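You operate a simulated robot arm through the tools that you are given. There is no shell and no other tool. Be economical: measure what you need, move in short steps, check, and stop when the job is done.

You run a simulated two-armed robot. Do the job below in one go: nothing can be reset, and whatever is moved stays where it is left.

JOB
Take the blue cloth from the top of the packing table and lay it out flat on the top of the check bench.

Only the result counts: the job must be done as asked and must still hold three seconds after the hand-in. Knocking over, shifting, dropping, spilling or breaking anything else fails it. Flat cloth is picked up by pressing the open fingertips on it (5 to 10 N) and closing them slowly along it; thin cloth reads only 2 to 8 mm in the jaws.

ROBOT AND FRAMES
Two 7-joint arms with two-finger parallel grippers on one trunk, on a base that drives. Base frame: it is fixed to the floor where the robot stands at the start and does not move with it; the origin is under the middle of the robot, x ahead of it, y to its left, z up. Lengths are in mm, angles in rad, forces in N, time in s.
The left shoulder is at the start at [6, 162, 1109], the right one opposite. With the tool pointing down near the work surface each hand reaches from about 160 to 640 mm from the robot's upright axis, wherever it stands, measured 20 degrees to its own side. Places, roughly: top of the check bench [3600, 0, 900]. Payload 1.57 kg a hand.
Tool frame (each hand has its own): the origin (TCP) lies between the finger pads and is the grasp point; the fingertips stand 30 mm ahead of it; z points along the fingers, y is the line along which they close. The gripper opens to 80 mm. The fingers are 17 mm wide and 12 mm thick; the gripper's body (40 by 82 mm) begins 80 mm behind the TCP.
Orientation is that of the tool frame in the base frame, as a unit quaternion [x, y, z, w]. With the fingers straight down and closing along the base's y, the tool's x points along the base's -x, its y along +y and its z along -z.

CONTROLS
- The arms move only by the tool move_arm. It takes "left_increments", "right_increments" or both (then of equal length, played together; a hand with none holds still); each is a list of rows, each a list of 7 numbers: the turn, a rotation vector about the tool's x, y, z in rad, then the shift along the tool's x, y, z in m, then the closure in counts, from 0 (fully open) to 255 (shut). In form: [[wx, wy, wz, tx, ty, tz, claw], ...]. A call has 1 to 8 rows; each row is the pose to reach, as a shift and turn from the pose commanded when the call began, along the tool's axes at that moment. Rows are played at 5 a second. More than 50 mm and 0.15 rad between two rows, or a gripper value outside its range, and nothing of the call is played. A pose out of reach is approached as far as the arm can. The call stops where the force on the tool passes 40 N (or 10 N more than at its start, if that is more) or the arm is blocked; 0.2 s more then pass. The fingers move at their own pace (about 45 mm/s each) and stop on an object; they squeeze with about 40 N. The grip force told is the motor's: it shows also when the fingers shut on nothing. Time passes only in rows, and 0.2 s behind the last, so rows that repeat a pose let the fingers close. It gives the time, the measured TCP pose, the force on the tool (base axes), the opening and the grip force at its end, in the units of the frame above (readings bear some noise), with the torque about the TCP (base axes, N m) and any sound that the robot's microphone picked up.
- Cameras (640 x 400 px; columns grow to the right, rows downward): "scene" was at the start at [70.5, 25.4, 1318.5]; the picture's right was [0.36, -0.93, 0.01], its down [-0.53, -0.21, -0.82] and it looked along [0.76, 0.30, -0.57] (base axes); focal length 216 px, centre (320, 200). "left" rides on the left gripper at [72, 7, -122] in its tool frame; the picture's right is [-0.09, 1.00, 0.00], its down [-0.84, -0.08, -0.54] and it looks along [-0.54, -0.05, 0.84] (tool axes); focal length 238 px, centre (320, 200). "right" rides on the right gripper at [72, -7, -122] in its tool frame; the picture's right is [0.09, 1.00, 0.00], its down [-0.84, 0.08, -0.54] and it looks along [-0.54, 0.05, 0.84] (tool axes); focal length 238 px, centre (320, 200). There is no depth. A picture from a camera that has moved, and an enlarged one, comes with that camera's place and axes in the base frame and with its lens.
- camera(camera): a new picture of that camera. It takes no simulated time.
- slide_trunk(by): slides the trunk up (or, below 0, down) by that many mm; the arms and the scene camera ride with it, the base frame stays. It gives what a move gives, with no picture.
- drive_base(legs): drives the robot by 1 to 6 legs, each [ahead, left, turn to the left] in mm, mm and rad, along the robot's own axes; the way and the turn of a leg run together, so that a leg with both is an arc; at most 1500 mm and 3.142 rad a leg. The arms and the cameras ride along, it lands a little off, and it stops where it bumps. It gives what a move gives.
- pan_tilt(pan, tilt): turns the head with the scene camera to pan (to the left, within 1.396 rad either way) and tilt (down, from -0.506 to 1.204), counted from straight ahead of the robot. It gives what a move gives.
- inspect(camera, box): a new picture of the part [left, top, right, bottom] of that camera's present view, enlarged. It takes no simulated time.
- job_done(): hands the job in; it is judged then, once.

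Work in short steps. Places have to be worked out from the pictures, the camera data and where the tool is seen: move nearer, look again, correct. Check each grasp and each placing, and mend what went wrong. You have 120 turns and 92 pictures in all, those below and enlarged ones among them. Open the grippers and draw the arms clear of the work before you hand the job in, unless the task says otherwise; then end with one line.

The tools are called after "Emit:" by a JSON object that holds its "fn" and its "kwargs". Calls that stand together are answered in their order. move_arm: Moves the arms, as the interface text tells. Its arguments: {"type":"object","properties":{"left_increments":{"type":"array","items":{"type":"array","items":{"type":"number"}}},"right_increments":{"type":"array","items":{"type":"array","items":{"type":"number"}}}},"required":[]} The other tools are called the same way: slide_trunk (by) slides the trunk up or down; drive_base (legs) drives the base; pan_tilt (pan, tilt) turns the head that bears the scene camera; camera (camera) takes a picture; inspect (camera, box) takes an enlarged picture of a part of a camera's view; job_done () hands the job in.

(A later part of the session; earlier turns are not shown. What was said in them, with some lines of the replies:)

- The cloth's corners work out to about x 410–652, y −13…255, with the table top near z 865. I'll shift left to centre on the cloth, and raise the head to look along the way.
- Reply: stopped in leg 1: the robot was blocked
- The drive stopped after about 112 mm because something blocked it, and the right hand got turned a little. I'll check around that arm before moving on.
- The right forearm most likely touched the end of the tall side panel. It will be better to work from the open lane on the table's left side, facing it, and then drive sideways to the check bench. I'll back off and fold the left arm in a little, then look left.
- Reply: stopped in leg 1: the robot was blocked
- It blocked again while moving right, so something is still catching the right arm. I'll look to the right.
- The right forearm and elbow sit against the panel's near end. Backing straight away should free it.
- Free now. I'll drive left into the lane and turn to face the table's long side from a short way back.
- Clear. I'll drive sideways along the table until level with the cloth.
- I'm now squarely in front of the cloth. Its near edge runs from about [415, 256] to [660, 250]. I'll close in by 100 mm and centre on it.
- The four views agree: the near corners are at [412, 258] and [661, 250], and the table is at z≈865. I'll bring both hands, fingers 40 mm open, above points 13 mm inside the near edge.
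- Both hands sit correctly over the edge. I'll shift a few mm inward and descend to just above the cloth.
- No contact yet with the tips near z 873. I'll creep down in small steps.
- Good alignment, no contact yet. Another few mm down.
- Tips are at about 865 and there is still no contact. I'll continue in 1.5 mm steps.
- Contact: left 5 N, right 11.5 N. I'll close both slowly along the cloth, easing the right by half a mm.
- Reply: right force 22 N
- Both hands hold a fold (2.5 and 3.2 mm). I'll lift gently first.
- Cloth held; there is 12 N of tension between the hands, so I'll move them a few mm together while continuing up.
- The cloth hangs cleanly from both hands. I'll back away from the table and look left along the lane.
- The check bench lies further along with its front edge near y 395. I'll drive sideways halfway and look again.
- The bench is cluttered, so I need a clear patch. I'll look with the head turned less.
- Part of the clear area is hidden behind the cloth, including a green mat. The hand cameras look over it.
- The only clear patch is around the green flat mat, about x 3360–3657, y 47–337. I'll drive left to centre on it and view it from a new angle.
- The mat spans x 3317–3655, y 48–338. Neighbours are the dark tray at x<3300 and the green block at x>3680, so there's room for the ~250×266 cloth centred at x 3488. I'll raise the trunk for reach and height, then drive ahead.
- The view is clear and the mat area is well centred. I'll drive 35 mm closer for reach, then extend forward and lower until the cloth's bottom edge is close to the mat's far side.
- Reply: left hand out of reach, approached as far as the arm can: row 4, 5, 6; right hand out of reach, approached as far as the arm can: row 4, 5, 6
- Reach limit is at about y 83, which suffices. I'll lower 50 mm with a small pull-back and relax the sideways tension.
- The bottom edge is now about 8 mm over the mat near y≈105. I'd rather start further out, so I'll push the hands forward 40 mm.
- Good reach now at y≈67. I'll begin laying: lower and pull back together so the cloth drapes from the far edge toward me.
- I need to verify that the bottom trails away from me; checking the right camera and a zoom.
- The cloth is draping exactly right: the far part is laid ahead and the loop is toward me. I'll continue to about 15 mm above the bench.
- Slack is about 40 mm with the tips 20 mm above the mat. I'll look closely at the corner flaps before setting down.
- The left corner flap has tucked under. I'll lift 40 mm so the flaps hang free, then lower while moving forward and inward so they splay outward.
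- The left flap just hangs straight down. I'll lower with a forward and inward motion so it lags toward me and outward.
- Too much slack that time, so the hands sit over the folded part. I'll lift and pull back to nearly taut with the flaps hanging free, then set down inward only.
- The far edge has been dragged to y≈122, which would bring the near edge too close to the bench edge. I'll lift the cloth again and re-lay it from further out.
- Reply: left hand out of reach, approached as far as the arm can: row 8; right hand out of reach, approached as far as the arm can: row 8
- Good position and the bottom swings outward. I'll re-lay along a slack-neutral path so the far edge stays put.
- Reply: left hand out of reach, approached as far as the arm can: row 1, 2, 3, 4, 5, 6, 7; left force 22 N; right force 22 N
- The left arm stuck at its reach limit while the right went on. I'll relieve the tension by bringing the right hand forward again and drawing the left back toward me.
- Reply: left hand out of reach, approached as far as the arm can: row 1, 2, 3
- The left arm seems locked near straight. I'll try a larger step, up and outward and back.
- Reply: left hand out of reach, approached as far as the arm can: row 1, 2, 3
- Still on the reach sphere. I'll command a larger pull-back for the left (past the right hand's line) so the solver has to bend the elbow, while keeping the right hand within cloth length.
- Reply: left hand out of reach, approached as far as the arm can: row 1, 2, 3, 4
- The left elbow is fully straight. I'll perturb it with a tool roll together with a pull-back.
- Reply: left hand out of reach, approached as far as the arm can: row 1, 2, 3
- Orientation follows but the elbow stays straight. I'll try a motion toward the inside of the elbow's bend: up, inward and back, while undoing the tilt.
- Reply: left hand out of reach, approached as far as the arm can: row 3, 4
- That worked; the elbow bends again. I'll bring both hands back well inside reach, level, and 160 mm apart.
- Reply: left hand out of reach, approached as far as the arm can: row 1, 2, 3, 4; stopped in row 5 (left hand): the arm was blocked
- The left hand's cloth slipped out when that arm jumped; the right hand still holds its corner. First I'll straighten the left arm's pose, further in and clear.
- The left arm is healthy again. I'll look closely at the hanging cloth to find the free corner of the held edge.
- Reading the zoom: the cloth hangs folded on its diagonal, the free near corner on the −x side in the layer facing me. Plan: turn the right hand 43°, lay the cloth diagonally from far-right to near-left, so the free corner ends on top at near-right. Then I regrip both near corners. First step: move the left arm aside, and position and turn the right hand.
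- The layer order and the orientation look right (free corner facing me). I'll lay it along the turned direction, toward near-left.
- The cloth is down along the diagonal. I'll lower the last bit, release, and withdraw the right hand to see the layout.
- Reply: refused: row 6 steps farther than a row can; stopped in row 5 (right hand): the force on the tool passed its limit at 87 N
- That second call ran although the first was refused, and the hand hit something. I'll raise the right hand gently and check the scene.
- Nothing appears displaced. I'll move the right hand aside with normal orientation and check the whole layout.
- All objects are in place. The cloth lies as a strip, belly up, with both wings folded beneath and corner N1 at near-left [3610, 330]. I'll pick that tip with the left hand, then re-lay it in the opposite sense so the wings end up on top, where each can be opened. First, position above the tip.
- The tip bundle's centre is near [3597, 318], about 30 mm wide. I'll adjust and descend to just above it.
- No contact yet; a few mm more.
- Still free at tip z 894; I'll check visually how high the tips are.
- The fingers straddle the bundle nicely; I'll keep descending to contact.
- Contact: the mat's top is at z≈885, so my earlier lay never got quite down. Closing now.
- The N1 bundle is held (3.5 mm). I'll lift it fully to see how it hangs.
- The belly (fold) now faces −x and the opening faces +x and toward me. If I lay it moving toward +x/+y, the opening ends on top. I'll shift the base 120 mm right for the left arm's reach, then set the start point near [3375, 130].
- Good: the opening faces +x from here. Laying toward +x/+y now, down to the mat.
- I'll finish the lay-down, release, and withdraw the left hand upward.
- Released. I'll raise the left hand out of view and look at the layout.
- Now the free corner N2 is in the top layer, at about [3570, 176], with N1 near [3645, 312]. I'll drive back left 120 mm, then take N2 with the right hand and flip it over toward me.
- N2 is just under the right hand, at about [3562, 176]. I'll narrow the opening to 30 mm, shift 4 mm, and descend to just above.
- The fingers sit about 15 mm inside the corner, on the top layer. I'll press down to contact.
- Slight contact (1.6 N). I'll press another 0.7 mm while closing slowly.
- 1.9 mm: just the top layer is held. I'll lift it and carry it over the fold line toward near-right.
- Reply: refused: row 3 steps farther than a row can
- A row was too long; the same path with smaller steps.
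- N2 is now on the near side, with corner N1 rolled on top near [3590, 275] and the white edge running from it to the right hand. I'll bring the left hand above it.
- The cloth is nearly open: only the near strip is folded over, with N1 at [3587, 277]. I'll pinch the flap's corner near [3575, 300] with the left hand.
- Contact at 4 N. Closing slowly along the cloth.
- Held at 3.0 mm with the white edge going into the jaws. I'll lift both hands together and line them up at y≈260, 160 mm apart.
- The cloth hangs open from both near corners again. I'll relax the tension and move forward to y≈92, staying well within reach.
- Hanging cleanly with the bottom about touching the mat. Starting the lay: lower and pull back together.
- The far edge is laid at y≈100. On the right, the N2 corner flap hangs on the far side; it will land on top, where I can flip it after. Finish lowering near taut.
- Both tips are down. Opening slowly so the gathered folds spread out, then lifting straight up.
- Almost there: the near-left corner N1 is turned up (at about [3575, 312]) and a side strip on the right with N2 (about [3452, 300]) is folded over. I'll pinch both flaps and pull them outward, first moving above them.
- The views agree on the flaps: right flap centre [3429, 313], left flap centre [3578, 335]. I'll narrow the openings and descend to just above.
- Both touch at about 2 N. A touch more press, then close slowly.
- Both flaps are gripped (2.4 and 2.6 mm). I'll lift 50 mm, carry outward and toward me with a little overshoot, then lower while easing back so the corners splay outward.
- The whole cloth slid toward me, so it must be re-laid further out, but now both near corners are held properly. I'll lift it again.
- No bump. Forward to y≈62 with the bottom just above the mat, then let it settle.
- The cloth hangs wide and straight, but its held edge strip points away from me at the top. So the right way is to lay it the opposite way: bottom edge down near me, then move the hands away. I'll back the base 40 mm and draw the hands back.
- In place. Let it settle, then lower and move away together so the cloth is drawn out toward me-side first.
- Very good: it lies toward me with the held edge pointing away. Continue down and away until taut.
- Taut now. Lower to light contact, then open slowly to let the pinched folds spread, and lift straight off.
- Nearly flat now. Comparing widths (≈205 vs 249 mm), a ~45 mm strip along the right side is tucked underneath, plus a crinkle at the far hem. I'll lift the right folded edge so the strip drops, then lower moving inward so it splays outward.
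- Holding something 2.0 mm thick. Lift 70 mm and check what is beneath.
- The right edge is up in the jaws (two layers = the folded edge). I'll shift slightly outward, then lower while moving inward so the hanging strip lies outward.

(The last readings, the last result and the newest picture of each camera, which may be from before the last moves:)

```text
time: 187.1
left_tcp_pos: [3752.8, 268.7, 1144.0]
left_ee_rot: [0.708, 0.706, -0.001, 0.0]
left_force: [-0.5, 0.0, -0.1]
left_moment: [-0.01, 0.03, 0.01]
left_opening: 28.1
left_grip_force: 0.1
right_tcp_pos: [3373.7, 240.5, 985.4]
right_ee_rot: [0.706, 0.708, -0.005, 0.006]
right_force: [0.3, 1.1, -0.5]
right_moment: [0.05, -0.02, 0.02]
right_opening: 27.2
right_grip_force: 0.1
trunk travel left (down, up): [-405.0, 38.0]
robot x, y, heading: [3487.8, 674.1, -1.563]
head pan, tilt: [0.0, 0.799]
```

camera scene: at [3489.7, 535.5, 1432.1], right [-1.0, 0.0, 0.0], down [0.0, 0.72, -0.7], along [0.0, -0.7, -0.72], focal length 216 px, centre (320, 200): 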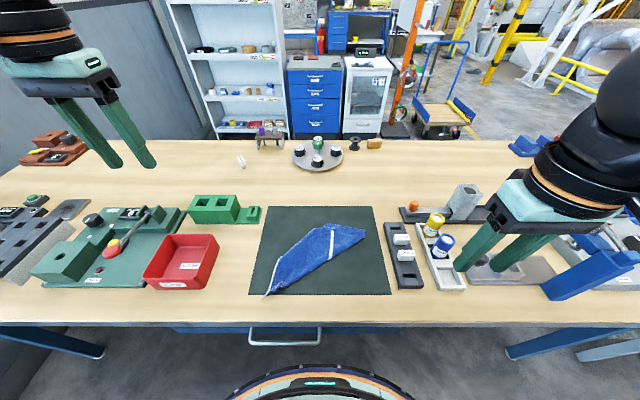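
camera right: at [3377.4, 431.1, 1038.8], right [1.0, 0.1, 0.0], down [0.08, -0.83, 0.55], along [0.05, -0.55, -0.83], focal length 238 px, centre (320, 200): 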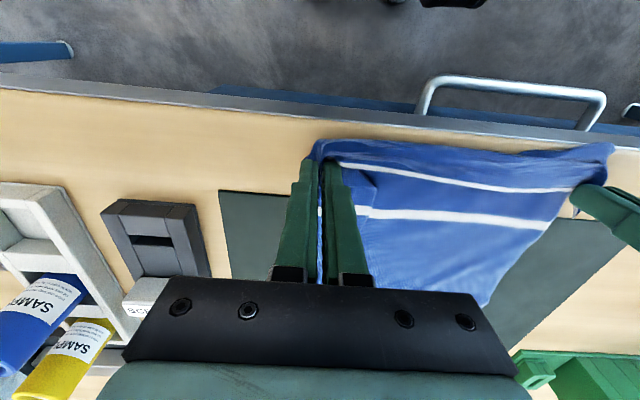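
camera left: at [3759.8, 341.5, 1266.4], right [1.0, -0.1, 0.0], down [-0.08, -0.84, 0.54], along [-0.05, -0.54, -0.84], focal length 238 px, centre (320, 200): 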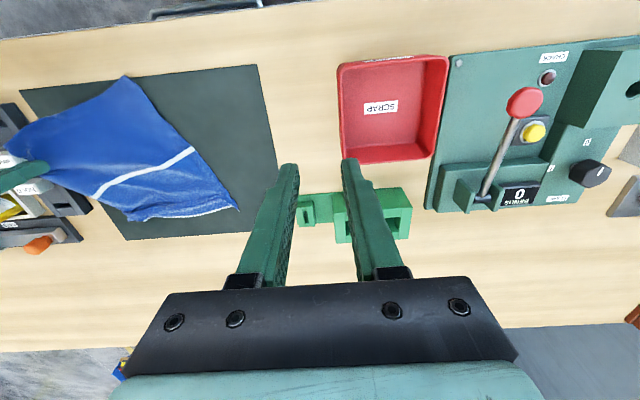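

Withdraw the right hand and use the last picture for an overall look.

Emit:
{"fn": "move_arm", "kwargs": {"right_increments": [[0, 0, 0, 0, 0, -0.04, 168], [0, 0, 0, 0, 0, -0.08, 168], [0, 0, 0, 0.005, -0.03, -0.11, 168], [0, 0, 0, 0.01, -0.07, -0.13, 168], [0, 0, 0, 0.015, -0.11, -0.15, 168], [0, 0, 0, 0.02, -0.15, -0.16, 168]]}}

Emit:
{"fn": "inspect", "kwargs": {"camera": "scene", "box": [200, 160, 440, 310]}}

```text
time: 188.5
left_tcp_pos: [3751.8, 270.2, 1143.8]
left_ee_rot: [0.708, 0.706, -0.001, 0.0]
left_force: [-0.6, 0.1, -0.2]
left_moment: [-0.04, -0.03, 0.0]
left_opening: 28.3
left_grip_force: 0.1
right_tcp_pos: [3223.0, 262.8, 1144.3]
right_ee_rot: [0.705, 0.709, -0.004, 0.006]
right_force: [-0.2, 0.6, 0.0]
right_moment: [-0.04, -0.03, 0.0]
right_opening: 27.3
right_grip_force: 0.1
trunk travel left (down, up): [-405.0, 38.0]
robot x, y, heading: [3488.6, 675.2, -1.56]
head pan, tilt: [0.0, 0.799]
```

```text
2.67 times, centred on (320, 235) of scene
camera zoom: at [3489.7, 555.3, 1432.1], right [-1.0, -0.01, 0.0], down [0.0, 0.72, -0.7], along [0.0, -0.7, -0.72], focal length 575 px, centre (320, 107)
```

zoom: 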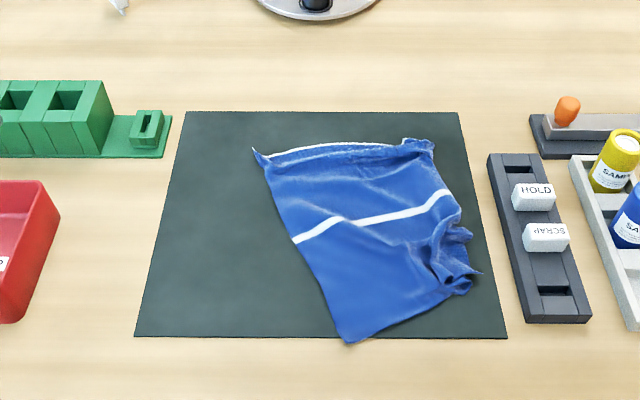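

The right side is crumpled now, but the left edge is intact. With no pictures left, I'll work from the last measured positions: pinch the near-left corner (about [3450, 317]) with the left hand and the near-right tip (about [3338, 268]) with the right, then lift, spread by feel, and draw the near edge toward me.

Emit:
{"fn": "move_arm", "kwargs": {"left_increments": [[0, 0, 0, 0.006, -0.045, 0, 159], [0, 0, 0, 0.012, -0.09, 0, 159], [0, 0, 0, 0.018, -0.135, 0, 159], [0, 0, 0, 0.024, -0.18, 0, 159], [0, 0, 0, 0.03, -0.22, 0, 159], [0, 0, 0, 0.036, -0.26, 0.015, 159], [0, 0, 0, 0.043, -0.29, 0.045, 159], [0, 0, 0, 0.046, -0.301, 0.085, 159]], "right_increments": [[0, 0, 0, 0.001, 0.02, 0, 127], [0, 0, 0, 0.002, 0.04, 0, 127], [0, 0, 0, 0.003, 0.06, 0, 127], [0, 0, 0, 0.004, 0.08, 0, 127], [0, 0, 0, 0.005, 0.1, 0, 127], [0, 0, 0, 0.005, 0.115, 0.015, 127], [0, 0, 0, 0.005, 0.115, 0.045, 127], [0, 0, 0, 0.005, 0.115, 0.085, 127]]}}

Emit:
{"fn": "move_arm", "kwargs": {"left_increments": [[0, 0, 0, 0, 0, 0.045, 159], [0, 0, 0, 0, 0, 0.09, 159], [0, 0, 0, 0, 0, 0.125, 159], [0, 0, 0, 0, 0, 0.138, 159], [0, 0, 0, 0, 0, 0.142, 159]], "right_increments": [[0, 0, 0, 0, 0, 0.045, 127], [0, 0, 0, 0, 0, 0.09, 127], [0, 0, 0, 0, 0, 0.125, 127], [0, 0, 0, 0, 0, 0.138, 127], [0, 0, 0, 0, 0, 0.142, 127]]}}

```text
time: 190.3
left_tcp_pos: [3455.4, 314.8, 1059.7]
left_ee_rot: [0.707, 0.707, -0.001, -0.001]
left_force: [0.0, -1.0, -0.4]
left_moment: [0.0, -0.01, 0.01]
left_opening: 30.1
left_grip_force: 0.1
right_tcp_pos: [3340.1, 264.5, 1061.5]
right_ee_rot: [0.706, 0.708, -0.004, 0.005]
right_force: [0.0, -0.2, 0.7]
right_moment: [-0.01, 0.04, -0.01]
right_opening: 40.1
right_grip_force: 0.0
trunk travel left (down, up): [-405.0, 38.0]
robot x, y, heading: [3486.8, 676.4, -1.563]
head pan, tilt: [0.0, 0.799]
```

```text
time: 191.5
left_tcp_pos: [3452.3, 315.8, 918.1]
left_ee_rot: [0.708, 0.706, -0.002, 0.001]
left_force: [0.0, -0.5, -0.1]
left_moment: [-0.03, 0.03, -0.02]
left_opening: 30.0
left_grip_force: 0.1
right_tcp_pos: [3340.8, 262.2, 918.9]
right_ee_rot: [0.705, 0.709, -0.005, 0.007]
right_force: [0.8, -0.2, 1.6]
right_moment: [0.0, -0.09, -0.03]
right_opening: 40.7
right_grip_force: 0.1
trunk travel left (down, up): [-405.0, 38.0]
robot x, y, heading: [3492.7, 678.0, -1.565]
head pan, tilt: [0.0, 0.799]
```

Now the last mm to contact, then close slowly (right shifted 6 mm toward me onto the tip).

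Emit:
{"fn": "move_arm", "kwargs": {"left_increments": [[0, 0, 0, 0, -0.002, 0.002, 159], [0, 0, 0, 0, -0.002, 0.0035, 159]], "right_increments": [[0, 0, 0, 0.006, -0.002, 0.001, 127], [0, 0, 0, 0.006, -0.002, 0.002, 127]]}}

Emit:
{"fn": "move_arm", "kwargs": {"left_increments": [[0, 0, 0, 0, 0, 0.0005, 170], [0, 0, 0, 0, 0, 0.0005, 184], [0, 0, 0, 0, 0, 0.0005, 198], [0, 0, 0, 0, 0, 0.0005, 212], [0, 0, 0, 0, 0, 0.0005, 226], [0, 0, 0, 0, 0, 0.0005, 240], [0, 0, 0, 0, 0, 0.0005, 255], [0, 0, 0, 0, 0, 0.0005, 255]], "right_increments": [[0, 0, 0, 0, 0, 0.0005, 145], [0, 0, 0, 0, 0, 0.0005, 164], [0, 0, 0, 0, 0, 0.0005, 182], [0, 0, 0, 0, 0, 0.0005, 200], [0, 0, 0, 0, 0, 0.0005, 218], [0, 0, 0, 0, 0, 0.0005, 236], [0, 0, 0, 0, 0, 0.0005, 255], [0, 0, 0, 0, 0, 0.0005, 255]]}}

```text
time: 192.1
left_tcp_pos: [3449.9, 314.5, 915.3]
left_ee_rot: [0.708, 0.706, -0.003, 0.0]
left_force: [5.4, 3.3, 11.9]
left_moment: [0.1, -0.25, 0.06]
left_opening: 30.6
left_grip_force: 0.0
right_tcp_pos: [3339.2, 270.1, 918.7]
right_ee_rot: [0.705, 0.709, -0.005, 0.006]
right_force: [-0.3, -1.4, 0.8]
right_moment: [-0.01, -0.01, 0.02]
right_opening: 40.1
right_grip_force: 0.0
trunk travel left (down, up): [-405.0, 38.0]
robot x, y, heading: [3486.9, 677.9, -1.561]
head pan, tilt: [0.0, 0.799]
```

```text
time: 193.9
left_tcp_pos: [3449.4, 315.4, 914.5]
left_ee_rot: [0.708, 0.706, -0.004, 0.0]
left_force: [6.0, -3.6, 31.1]
left_moment: [0.02, -0.2, -0.02]
left_opening: 2.5
left_grip_force: 23.6
right_tcp_pos: [3337.7, 270.7, 917.9]
right_ee_rot: [0.706, 0.708, -0.005, 0.007]
right_force: [1.2, 0.6, 6.8]
right_moment: [0.05, -0.06, 0.04]
right_opening: 3.3
right_grip_force: 24.3
trunk travel left (down, up): [-405.0, 38.0]
robot x, y, heading: [3483.9, 675.3, -1.562]
head pan, tilt: [0.0, 0.799]
```

Both hold (2.5 and 3.3 mm). I'll lift fully while spreading gently, then feel the tension.

Emit:
{"fn": "move_arm", "kwargs": {"left_increments": [[0, 0, 0, 0, 0, -0.035, 255], [0, 0, 0, -0.01, 0.002, -0.075, 255], [0, 0, 0, -0.025, 0.006, -0.11, 255], [0, 0, 0, -0.04, 0.012, -0.15, 255], [0, 0, 0, -0.055, 0.018, -0.185, 255], [0, 0, 0, -0.07, 0.022, -0.22, 255], [0, 0, 0, -0.08, 0.026, -0.258, 255], [0, 0, 0, -0.085, 0.03, -0.29, 255]], "right_increments": [[0, 0, 0, 0, 0, -0.035, 255], [0, 0, 0, -0.005, -0.002, -0.073, 255], [0, 0, 0, -0.012, -0.006, -0.107, 255], [0, 0, 0, -0.018, -0.012, -0.147, 255], [0, 0, 0, -0.025, -0.018, -0.182, 255], [0, 0, 0, -0.032, -0.022, -0.217, 255], [0, 0, 0, -0.038, -0.026, -0.255, 255], [0, 0, 0, -0.04, -0.03, -0.287, 255]]}}

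Emit:
{"fn": "move_arm", "kwargs": {"left_increments": [[0, 0, 0, 0, 0.004, 0, 255], [0, 0, 0, 0, 0.008, 0, 255], [0, 0, 0, 0, 0.012, 0, 255]], "right_increments": [[0, 0, 0, 0, -0.004, 0, 255], [0, 0, 0, 0, -0.008, 0, 255], [0, 0, 0, 0, -0.012, 0, 255]]}}

```text
time: 195.7
left_tcp_pos: [3480.2, 230.5, 1203.7]
left_ee_rot: [0.709, 0.706, -0.002, -0.001]
left_force: [-0.1, 0.2, 0.0]
left_moment: [-0.02, 0.03, 0.06]
left_opening: 2.1
left_grip_force: 24.1
right_tcp_pos: [3308.2, 233.8, 1203.3]
right_ee_rot: [0.705, 0.709, -0.005, 0.006]
right_force: [0.1, 0.4, 0.2]
right_moment: [-0.03, -0.02, -0.02]
right_opening: 2.7
right_grip_force: 23.8
trunk travel left (down, up): [-405.0, 38.0]
robot x, y, heading: [3489.3, 670.6, -1.564]
head pan, tilt: [0.0, 0.799]
```

```text
time: 196.5
left_tcp_pos: [3491.2, 230.1, 1202.8]
left_ee_rot: [0.709, 0.705, -0.003, 0.0]
left_force: [-6.9, 0.0, 0.6]
left_moment: [-0.01, 0.23, -0.01]
left_opening: 2.2
left_grip_force: 23.9
right_tcp_pos: [3295.6, 234.0, 1203.2]
right_ee_rot: [0.706, 0.709, -0.004, 0.008]
right_force: [5.4, -0.1, 0.1]
right_moment: [-0.02, -0.24, -0.01]
right_opening: 2.5
right_grip_force: 23.9
trunk travel left (down, up): [-405.0, 38.0]
robot x, y, heading: [3487.7, 669.2, -1.563]
head pan, tilt: [0.0, 0.799]
```

Taut at 196 mm separation, which matches gripping both corners of a fully spread edge. I'll drive 38 mm ahead, then bring the hands to the start point (y≈62, centred x≈3488) and let it settle.

Emit:
{"fn": "drive_base", "kwargs": {"legs": [[38, 0, 0]]}}

Emit:
{"fn": "move_arm", "kwargs": {"left_increments": [[0, 0, 0, -0.02, 0.02, 0, 255], [0, 0, 0, -0.04, 0.04, 0, 255], [0, 0, 0, -0.06, 0.06, 0.005, 255], [0, 0, 0, -0.085, 0.08, 0.01, 255], [0, 0, 0, -0.11, 0.094, 0.015, 255], [0, 0, 0, -0.13, 0.094, 0.017, 255], [0, 0, 0, -0.13, 0.094, 0.017, 255], [0, 0, 0, -0.13, 0.094, 0.017, 255]], "right_increments": [[0, 0, 0, -0.02, 0.021, 0, 255], [0, 0, 0, -0.041, 0.041, 0, 255], [0, 0, 0, -0.062, 0.061, 0.005, 255], [0, 0, 0, -0.088, 0.081, 0.01, 255], [0, 0, 0, -0.113, 0.096, 0.015, 255], [0, 0, 0, -0.133, 0.096, 0.017, 255], [0, 0, 0, -0.133, 0.096, 0.017, 255], [0, 0, 0, -0.133, 0.096, 0.017, 255]]}}

```text
time: 197.3
left_tcp_pos: [3492.9, 191.4, 1201.2]
left_ee_rot: [0.708, 0.706, -0.001, -0.001]
left_force: [-6.8, -0.2, 0.7]
left_moment: [0.03, 0.24, 0.0]
left_opening: 2.3
left_grip_force: 23.9
right_tcp_pos: [3294.6, 195.6, 1203.5]
right_ee_rot: [0.706, 0.709, -0.003, 0.006]
right_force: [7.7, 0.2, -0.4]
right_moment: [0.04, -0.25, 0.03]
right_opening: 2.5
right_grip_force: 24.4
trunk travel left (down, up): [-405.0, 38.0]
robot x, y, heading: [3488.3, 637.1, -1.572]
head pan, tilt: [0.0, 0.799]
```

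```text
time: 199.1
left_tcp_pos: [3584.5, 64.7, 1186.3]
left_ee_rot: [0.709, 0.705, -0.002, 0.0]
left_force: [-4.9, -0.1, -0.2]
left_moment: [0.01, 0.15, 0.0]
left_opening: 2.5
left_grip_force: 23.4
right_tcp_pos: [3392.0, 64.6, 1186.9]
right_ee_rot: [0.705, 0.709, -0.004, 0.007]
right_force: [5.9, 0.0, 0.6]
right_moment: [-0.02, -0.15, -0.01]
right_opening: 2.8
right_grip_force: 23.7
trunk travel left (down, up): [-405.0, 38.0]
robot x, y, heading: [3486.1, 638.1, -1.563]
head pan, tilt: [0.0, 0.799]
```

In reach and evenly tensioned. Laying toward me now.

Emit:
{"fn": "move_arm", "kwargs": {"left_increments": [[0, 0, 0, 0, 0, 0.02, 255], [0, 0, 0, 0.003, 0, 0.04, 255], [0, 0, 0, 0.02, 0, 0.062, 255], [0, 0, 0, 0.045, 0, 0.087, 255], [0, 0, 0, 0.072, 0, 0.112, 255], [0, 0, 0, 0.1, 0, 0.137, 255], [0, 0, 0, 0.13, 0, 0.162, 255], [0, 0, 0, 0.16, 0, 0.187, 255]], "right_increments": [[0, 0, 0, 0, 0, 0.02, 255], [0, 0, 0, 0.003, 0, 0.04, 255], [0, 0, 0, 0.02, 0, 0.062, 255], [0, 0, 0, 0.045, 0, 0.087, 255], [0, 0, 0, 0.072, 0, 0.112, 255], [0, 0, 0, 0.1, 0, 0.137, 255], [0, 0, 0, 0.13, 0, 0.162, 255], [0, 0, 0, 0.16, 0, 0.187, 255]]}}

Emit:
{"fn": "move_arm", "kwargs": {"left_increments": [[0, 0, 0, 0.03, 0, 0.028, 255], [0, 0, 0, 0.058, 0, 0.048, 255], [0, 0, 0, 0.085, 0, 0.054, 255], [0, 0, 0, 0.105, 0, 0.056, 255], [0, 0, 0, 0.112, -0.001, 0.06, 255], [0, 0, 0, 0.112, -0.003, 0.07, 255], [0, 0, 0, 0.112, -0.005, 0.078, 255]], "right_increments": [[0, 0, 0, 0.03, 0, 0.028, 255], [0, 0, 0, 0.058, 0, 0.048, 255], [0, 0, 0, 0.085, 0, 0.054, 255], [0, 0, 0, 0.105, 0, 0.056, 255], [0, 0, 0, 0.112, 0.001, 0.06, 255], [0, 0, 0, 0.112, 0.003, 0.07, 255], [0, 0, 0, 0.112, 0.005, 0.078, 255]]}}

```text
time: 200.9
left_tcp_pos: [3584.0, 221.8, 1000.4]
left_ee_rot: [0.708, 0.706, -0.001, 0.0]
left_force: [-2.4, -0.4, -0.6]
left_moment: [-0.04, 0.1, 0.01]
left_opening: 2.5
left_grip_force: 23.8
right_tcp_pos: [3391.9, 220.7, 998.1]
right_ee_rot: [0.706, 0.708, -0.004, 0.006]
right_force: [1.4, 0.9, 0.1]
right_moment: [-0.02, -0.08, -0.03]
right_opening: 2.7
right_grip_force: 23.9
trunk travel left (down, up): [-405.0, 38.0]
robot x, y, heading: [3487.2, 638.3, -1.564]
head pan, tilt: [0.0, 0.799]
```

```text
time: 202.5
left_tcp_pos: [3580.8, 334.3, 919.5]
left_ee_rot: [0.708, 0.706, -0.002, 0.001]
left_force: [-1.0, -1.2, -0.2]
left_moment: [0.0, 0.04, -0.01]
left_opening: 2.4
left_grip_force: 23.7
right_tcp_pos: [3397.6, 332.3, 919.8]
right_ee_rot: [0.706, 0.708, -0.005, 0.007]
right_force: [-0.3, -0.6, 1.0]
right_moment: [-0.01, 0.0, -0.03]
right_opening: 2.4
right_grip_force: 24.5
trunk travel left (down, up): [-405.0, 38.0]
robot x, y, heading: [3492.7, 638.7, -1.567]
head pan, tilt: [0.0, 0.799]
```

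Set the tips to contact, then open slowly while moving each hand outward, so the gathers spread back to the full edge width.

Emit:
{"fn": "move_arm", "kwargs": {"left_increments": [[0, 0, 0, 0, 0, 0.002, 255], [0, 0, 0, 0, 0, 0.004, 255]], "right_increments": [[0, 0, 0, 0, 0, 0.002, 255], [0, 0, 0, 0, 0, 0.004, 255]]}}

Emit:
{"fn": "move_arm", "kwargs": {"left_increments": [[0, 0, 0, 0, 0.005, 0, 240], [0, 0, 0, 0, 0.009, 0, 224], [0, 0, 0, 0, 0.012, 0, 208], [0, 0, 0, 0, 0.015, 0, 192], [0, 0, 0, 0, 0.018, 0, 176], [0, 0, 0, 0, 0.02, 0, 160], [0, 0, 0, 0, 0.02, -0.015, 160], [0, 0, 0, 0, 0.02, -0.05, 160]], "right_increments": [[0, 0, 0, 0, -0.005, 0, 236], [0, 0, 0, 0, -0.009, 0, 215], [0, 0, 0, 0, -0.013, 0, 194], [0, 0, 0, 0, -0.017, 0, 173], [0, 0, 0, 0, -0.02, 0, 152], [0, 0, 0, 0, -0.022, 0, 134], [0, 0, 0, 0, -0.022, -0.015, 134], [0, 0, 0, 0, -0.022, -0.05, 134]]}}

```text
time: 203.1
left_tcp_pos: [3579.8, 335.5, 915.6]
left_ee_rot: [0.708, 0.707, -0.003, 0.001]
left_force: [-0.5, -0.2, 0.3]
left_moment: [-0.04, 0.04, 0.0]
left_opening: 2.2
left_grip_force: 23.4
right_tcp_pos: [3397.1, 332.2, 916.5]
right_ee_rot: [0.706, 0.708, -0.006, 0.008]
right_force: [-2.5, -1.8, 9.7]
right_moment: [-0.13, 0.07, 0.0]
right_opening: 2.6
right_grip_force: 23.5
trunk travel left (down, up): [-405.0, 38.0]
robot x, y, heading: [3488.5, 639.4, -1.565]
head pan, tilt: [0.0, 0.799]
```

```text
time: 204.9
left_tcp_pos: [3601.1, 335.0, 965.4]
left_ee_rot: [0.709, 0.706, -0.001, 0.0]
left_force: [-0.4, -0.2, -0.9]
left_moment: [-0.01, -0.04, -0.02]
left_opening: 29.8
left_grip_force: 0.1
right_tcp_pos: [3374.5, 332.7, 964.3]
right_ee_rot: [0.705, 0.709, -0.005, 0.007]
right_force: [0.7, -0.3, 0.3]
right_moment: [0.02, 0.0, 0.01]
right_opening: 37.9
right_grip_force: 0.1
trunk travel left (down, up): [-405.0, 38.0]
robot x, y, heading: [3488.7, 638.5, -1.559]
head pan, tilt: [0.0, 0.799]
```

The left tip wasn't quite pressed at release. I'll smooth the near edge: closed fingertips pressed lightly on both corner areas, then drawn outward together.

Emit:
{"fn": "move_arm", "kwargs": {"left_increments": [[0, 0, 0, 0, -0.006, 0, 255], [0, 0, 0, 0, -0.012, 0.01, 255], [0, 0, 0, 0, -0.012, 0.025, 255], [0, 0, 0, 0, -0.012, 0.038, 255], [0, 0, 0, 0, -0.012, 0.046, 255]], "right_increments": [[0, 0, 0, 0, 0.006, 0, 255], [0, 0, 0, 0, 0.012, 0.01, 255], [0, 0, 0, 0, 0.012, 0.025, 255], [0, 0, 0, 0, 0.012, 0.038, 255], [0, 0, 0, 0, 0.012, 0.046, 255]]}}

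Emit:
{"fn": "move_arm", "kwargs": {"left_increments": [[0, 0, 0, 0, 0, 0.0025, 255], [0, 0, 0, 0, 0, 0.005, 255]], "right_increments": [[0, 0, 0, 0, 0, 0.0015, 255], [0, 0, 0, 0, 0, 0.003, 255]]}}

```text
time: 206.1
left_tcp_pos: [3589.2, 334.4, 920.3]
left_ee_rot: [0.708, 0.706, -0.002, -0.001]
left_force: [-0.3, 0.1, 1.5]
left_moment: [-0.04, 0.01, 0.03]
left_opening: 0.2
left_grip_force: 21.0
right_tcp_pos: [3385.4, 332.0, 919.8]
right_ee_rot: [0.705, 0.71, -0.005, 0.006]
right_force: [-0.5, -0.3, -0.1]
right_moment: [0.02, -0.02, 0.01]
right_opening: 0.0
right_grip_force: 21.5
trunk travel left (down, up): [-405.0, 38.0]
robot x, y, heading: [3489.6, 638.3, -1.566]
head pan, tilt: [0.0, 0.799]
```

```text
time: 206.7
left_tcp_pos: [3588.4, 335.4, 914.6]
left_ee_rot: [0.708, 0.706, -0.001, 0.0]
left_force: [0.2, 0.1, -0.1]
left_moment: [0.02, 0.01, 0.02]
left_opening: 0.2
left_grip_force: 21.4
right_tcp_pos: [3386.3, 332.2, 916.2]
right_ee_rot: [0.706, 0.709, -0.004, 0.007]
right_force: [-0.9, 0.9, -0.3]
right_moment: [0.02, 0.03, -0.01]
right_opening: 0.0
right_grip_force: 21.1
trunk travel left (down, up): [-405.0, 38.0]
robot x, y, heading: [3489.4, 638.5, -1.567]
head pan, tilt: [0.0, 0.799]
```

Emit:
{"fn": "move_arm", "kwargs": {"left_increments": [[0, 0, 0, -0.006, 0, 0.001, 255], [0, 0, 0, -0.012, 0, 0.002, 255]], "right_increments": [[0, 0, 0, -0.006, 0, 0.001, 255], [0, 0, 0, -0.012, 0, 0.0015, 255]]}}

```text
time: 207.3
left_tcp_pos: [3589.1, 324.2, 914.0]
left_ee_rot: [0.709, 0.705, -0.002, -0.001]
left_force: [0.6, 7.2, 9.4]
left_moment: [0.2, -0.06, 0.03]
left_opening: 0.2
left_grip_force: 21.1
right_tcp_pos: [3386.1, 319.9, 916.6]
right_ee_rot: [0.706, 0.708, -0.005, 0.007]
right_force: [0.1, 1.1, 1.0]
right_moment: [0.01, -0.01, -0.02]
right_opening: 0.1
right_grip_force: 20.9
trunk travel left (down, up): [-405.0, 38.0]
robot x, y, heading: [3493.0, 638.6, -1.569]
head pan, tilt: [0.0, 0.799]
```

Both touch now. Draw outward and toward me, then lift straight off.

Emit:
{"fn": "move_arm", "kwargs": {"left_increments": [[0, 0, 0, 0.004, 0.004, 0, 255], [0, 0, 0, 0.009, 0.009, 0, 255], [0, 0, 0, 0.014, 0.014, 0, 255], [0, 0, 0, 0.014, 0.014, -0.02, 255], [0, 0, 0, 0.014, 0.014, -0.06, 255], [0, 0, 0, 0.014, 0.014, -0.1, 255]], "right_increments": [[0, 0, 0, 0.004, -0.004, 0.0012, 255], [0, 0, 0, 0.009, -0.009, 0.0012, 255], [0, 0, 0, 0.014, -0.014, 0.0012, 255], [0, 0, 0, 0.014, -0.014, -0.02, 255], [0, 0, 0, 0.014, -0.014, -0.06, 255], [0, 0, 0, 0.014, -0.014, -0.1, 255]]}}

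```text
time: 208.7
left_tcp_pos: [3601.6, 337.2, 1014.0]
left_ee_rot: [0.708, 0.706, -0.001, 0.0]
left_force: [-0.4, -0.3, 0.8]
left_moment: [-0.02, -0.01, 0.03]
left_opening: 0.1
left_grip_force: 21.9
right_tcp_pos: [3372.3, 335.3, 1013.8]
right_ee_rot: [0.705, 0.709, -0.005, 0.005]
right_force: [-0.2, -0.8, -0.5]
right_moment: [0.02, 0.02, -0.03]
right_opening: 0.1
right_grip_force: 21.2
trunk travel left (down, up): [-405.0, 38.0]
robot x, y, heading: [3489.4, 640.0, -1.564]
head pan, tilt: [0.0, 0.799]
```

Blind smoothing any further would risk more than it gains. I'll open the grippers, draw both arms up and outward, and back the base off.

Emit:
{"fn": "move_arm", "kwargs": {"left_increments": [[0, 0, 0, 0, 0, -0.045, 127], [0, 0, 0, 0, 0, -0.09, 0], [0, 0, 0, 0, 0.02, -0.13, 0], [0, 0, 0, 0, 0.05, -0.165, 0], [0, 0, 0, 0, 0.08, -0.2, 0]], "right_increments": [[0, 0, 0, 0, 0, -0.045, 127], [0, 0, 0, 0, 0, -0.09, 0], [0, 0, 0, 0, -0.02, -0.13, 0], [0, 0, 0, 0, -0.05, -0.165, 0], [0, 0, 0, 0, -0.08, -0.2, 0]]}}

Emit:
{"fn": "drive_base", "kwargs": {"legs": [[-300, 0, 0]]}}

```text
time: 209.9
left_tcp_pos: [3682.3, 338.8, 1213.9]
left_ee_rot: [0.708, 0.706, -0.002, 0.001]
left_force: [0.1, 0.8, -0.2]
left_moment: [-0.03, 0.01, 0.03]
left_opening: 79.8
left_grip_force: 0.1
right_tcp_pos: [3289.4, 340.4, 1213.7]
right_ee_rot: [0.705, 0.709, -0.003, 0.007]
right_force: [-0.1, 0.5, 0.7]
right_moment: [0.01, 0.01, 0.01]
right_opening: 80.0
right_grip_force: 0.1
trunk travel left (down, up): [-405.0, 38.0]
robot x, y, heading: [3489.4, 635.8, -1.569]
head pan, tilt: [0.0, 0.799]
```

```text
time: 212.0
left_tcp_pos: [3682.4, 640.4, 1212.1]
left_ee_rot: [0.707, 0.707, -0.003, 0.0]
left_force: [-0.7, 1.5, -0.2]
left_moment: [-0.01, 0.01, 0.02]
left_opening: 79.7
left_grip_force: 0.0
right_tcp_pos: [3287.3, 640.1, 1212.8]
right_ee_rot: [0.704, 0.71, -0.004, 0.007]
right_force: [0.5, -0.3, -0.4]
right_moment: [-0.02, 0.02, 0.01]
right_opening: 80.1
right_grip_force: 0.0
trunk travel left (down, up): [-405.0, 38.0]
robot x, y, heading: [3485.2, 939.6, -1.567]
head pan, tilt: [0.0, 0.799]
```

The cloth is released on the bench, the grippers are open and the arms are clear. Handing in.

Emit:
{"fn": "job_done", "kwargs": {}}

```text
The job is handed in.
```

The blue cloth is on the check bench, laid out on the green mat, but I can't confirm it is fully flat: my pictures ran out before the final lay, so I did that by force and position readings alone. In the last picture I had, the right side was still crumpled. I then picked the cloth up again by its two near corners, spread that edge tight and laid it back down. Small folds may remain, most likely near the corners. During the work the robot's right arm hit the tall side panel at the packing table, and the right hand later took an 87 N knock at the bench. Nothing on the bench looked moved in the pictures after that.
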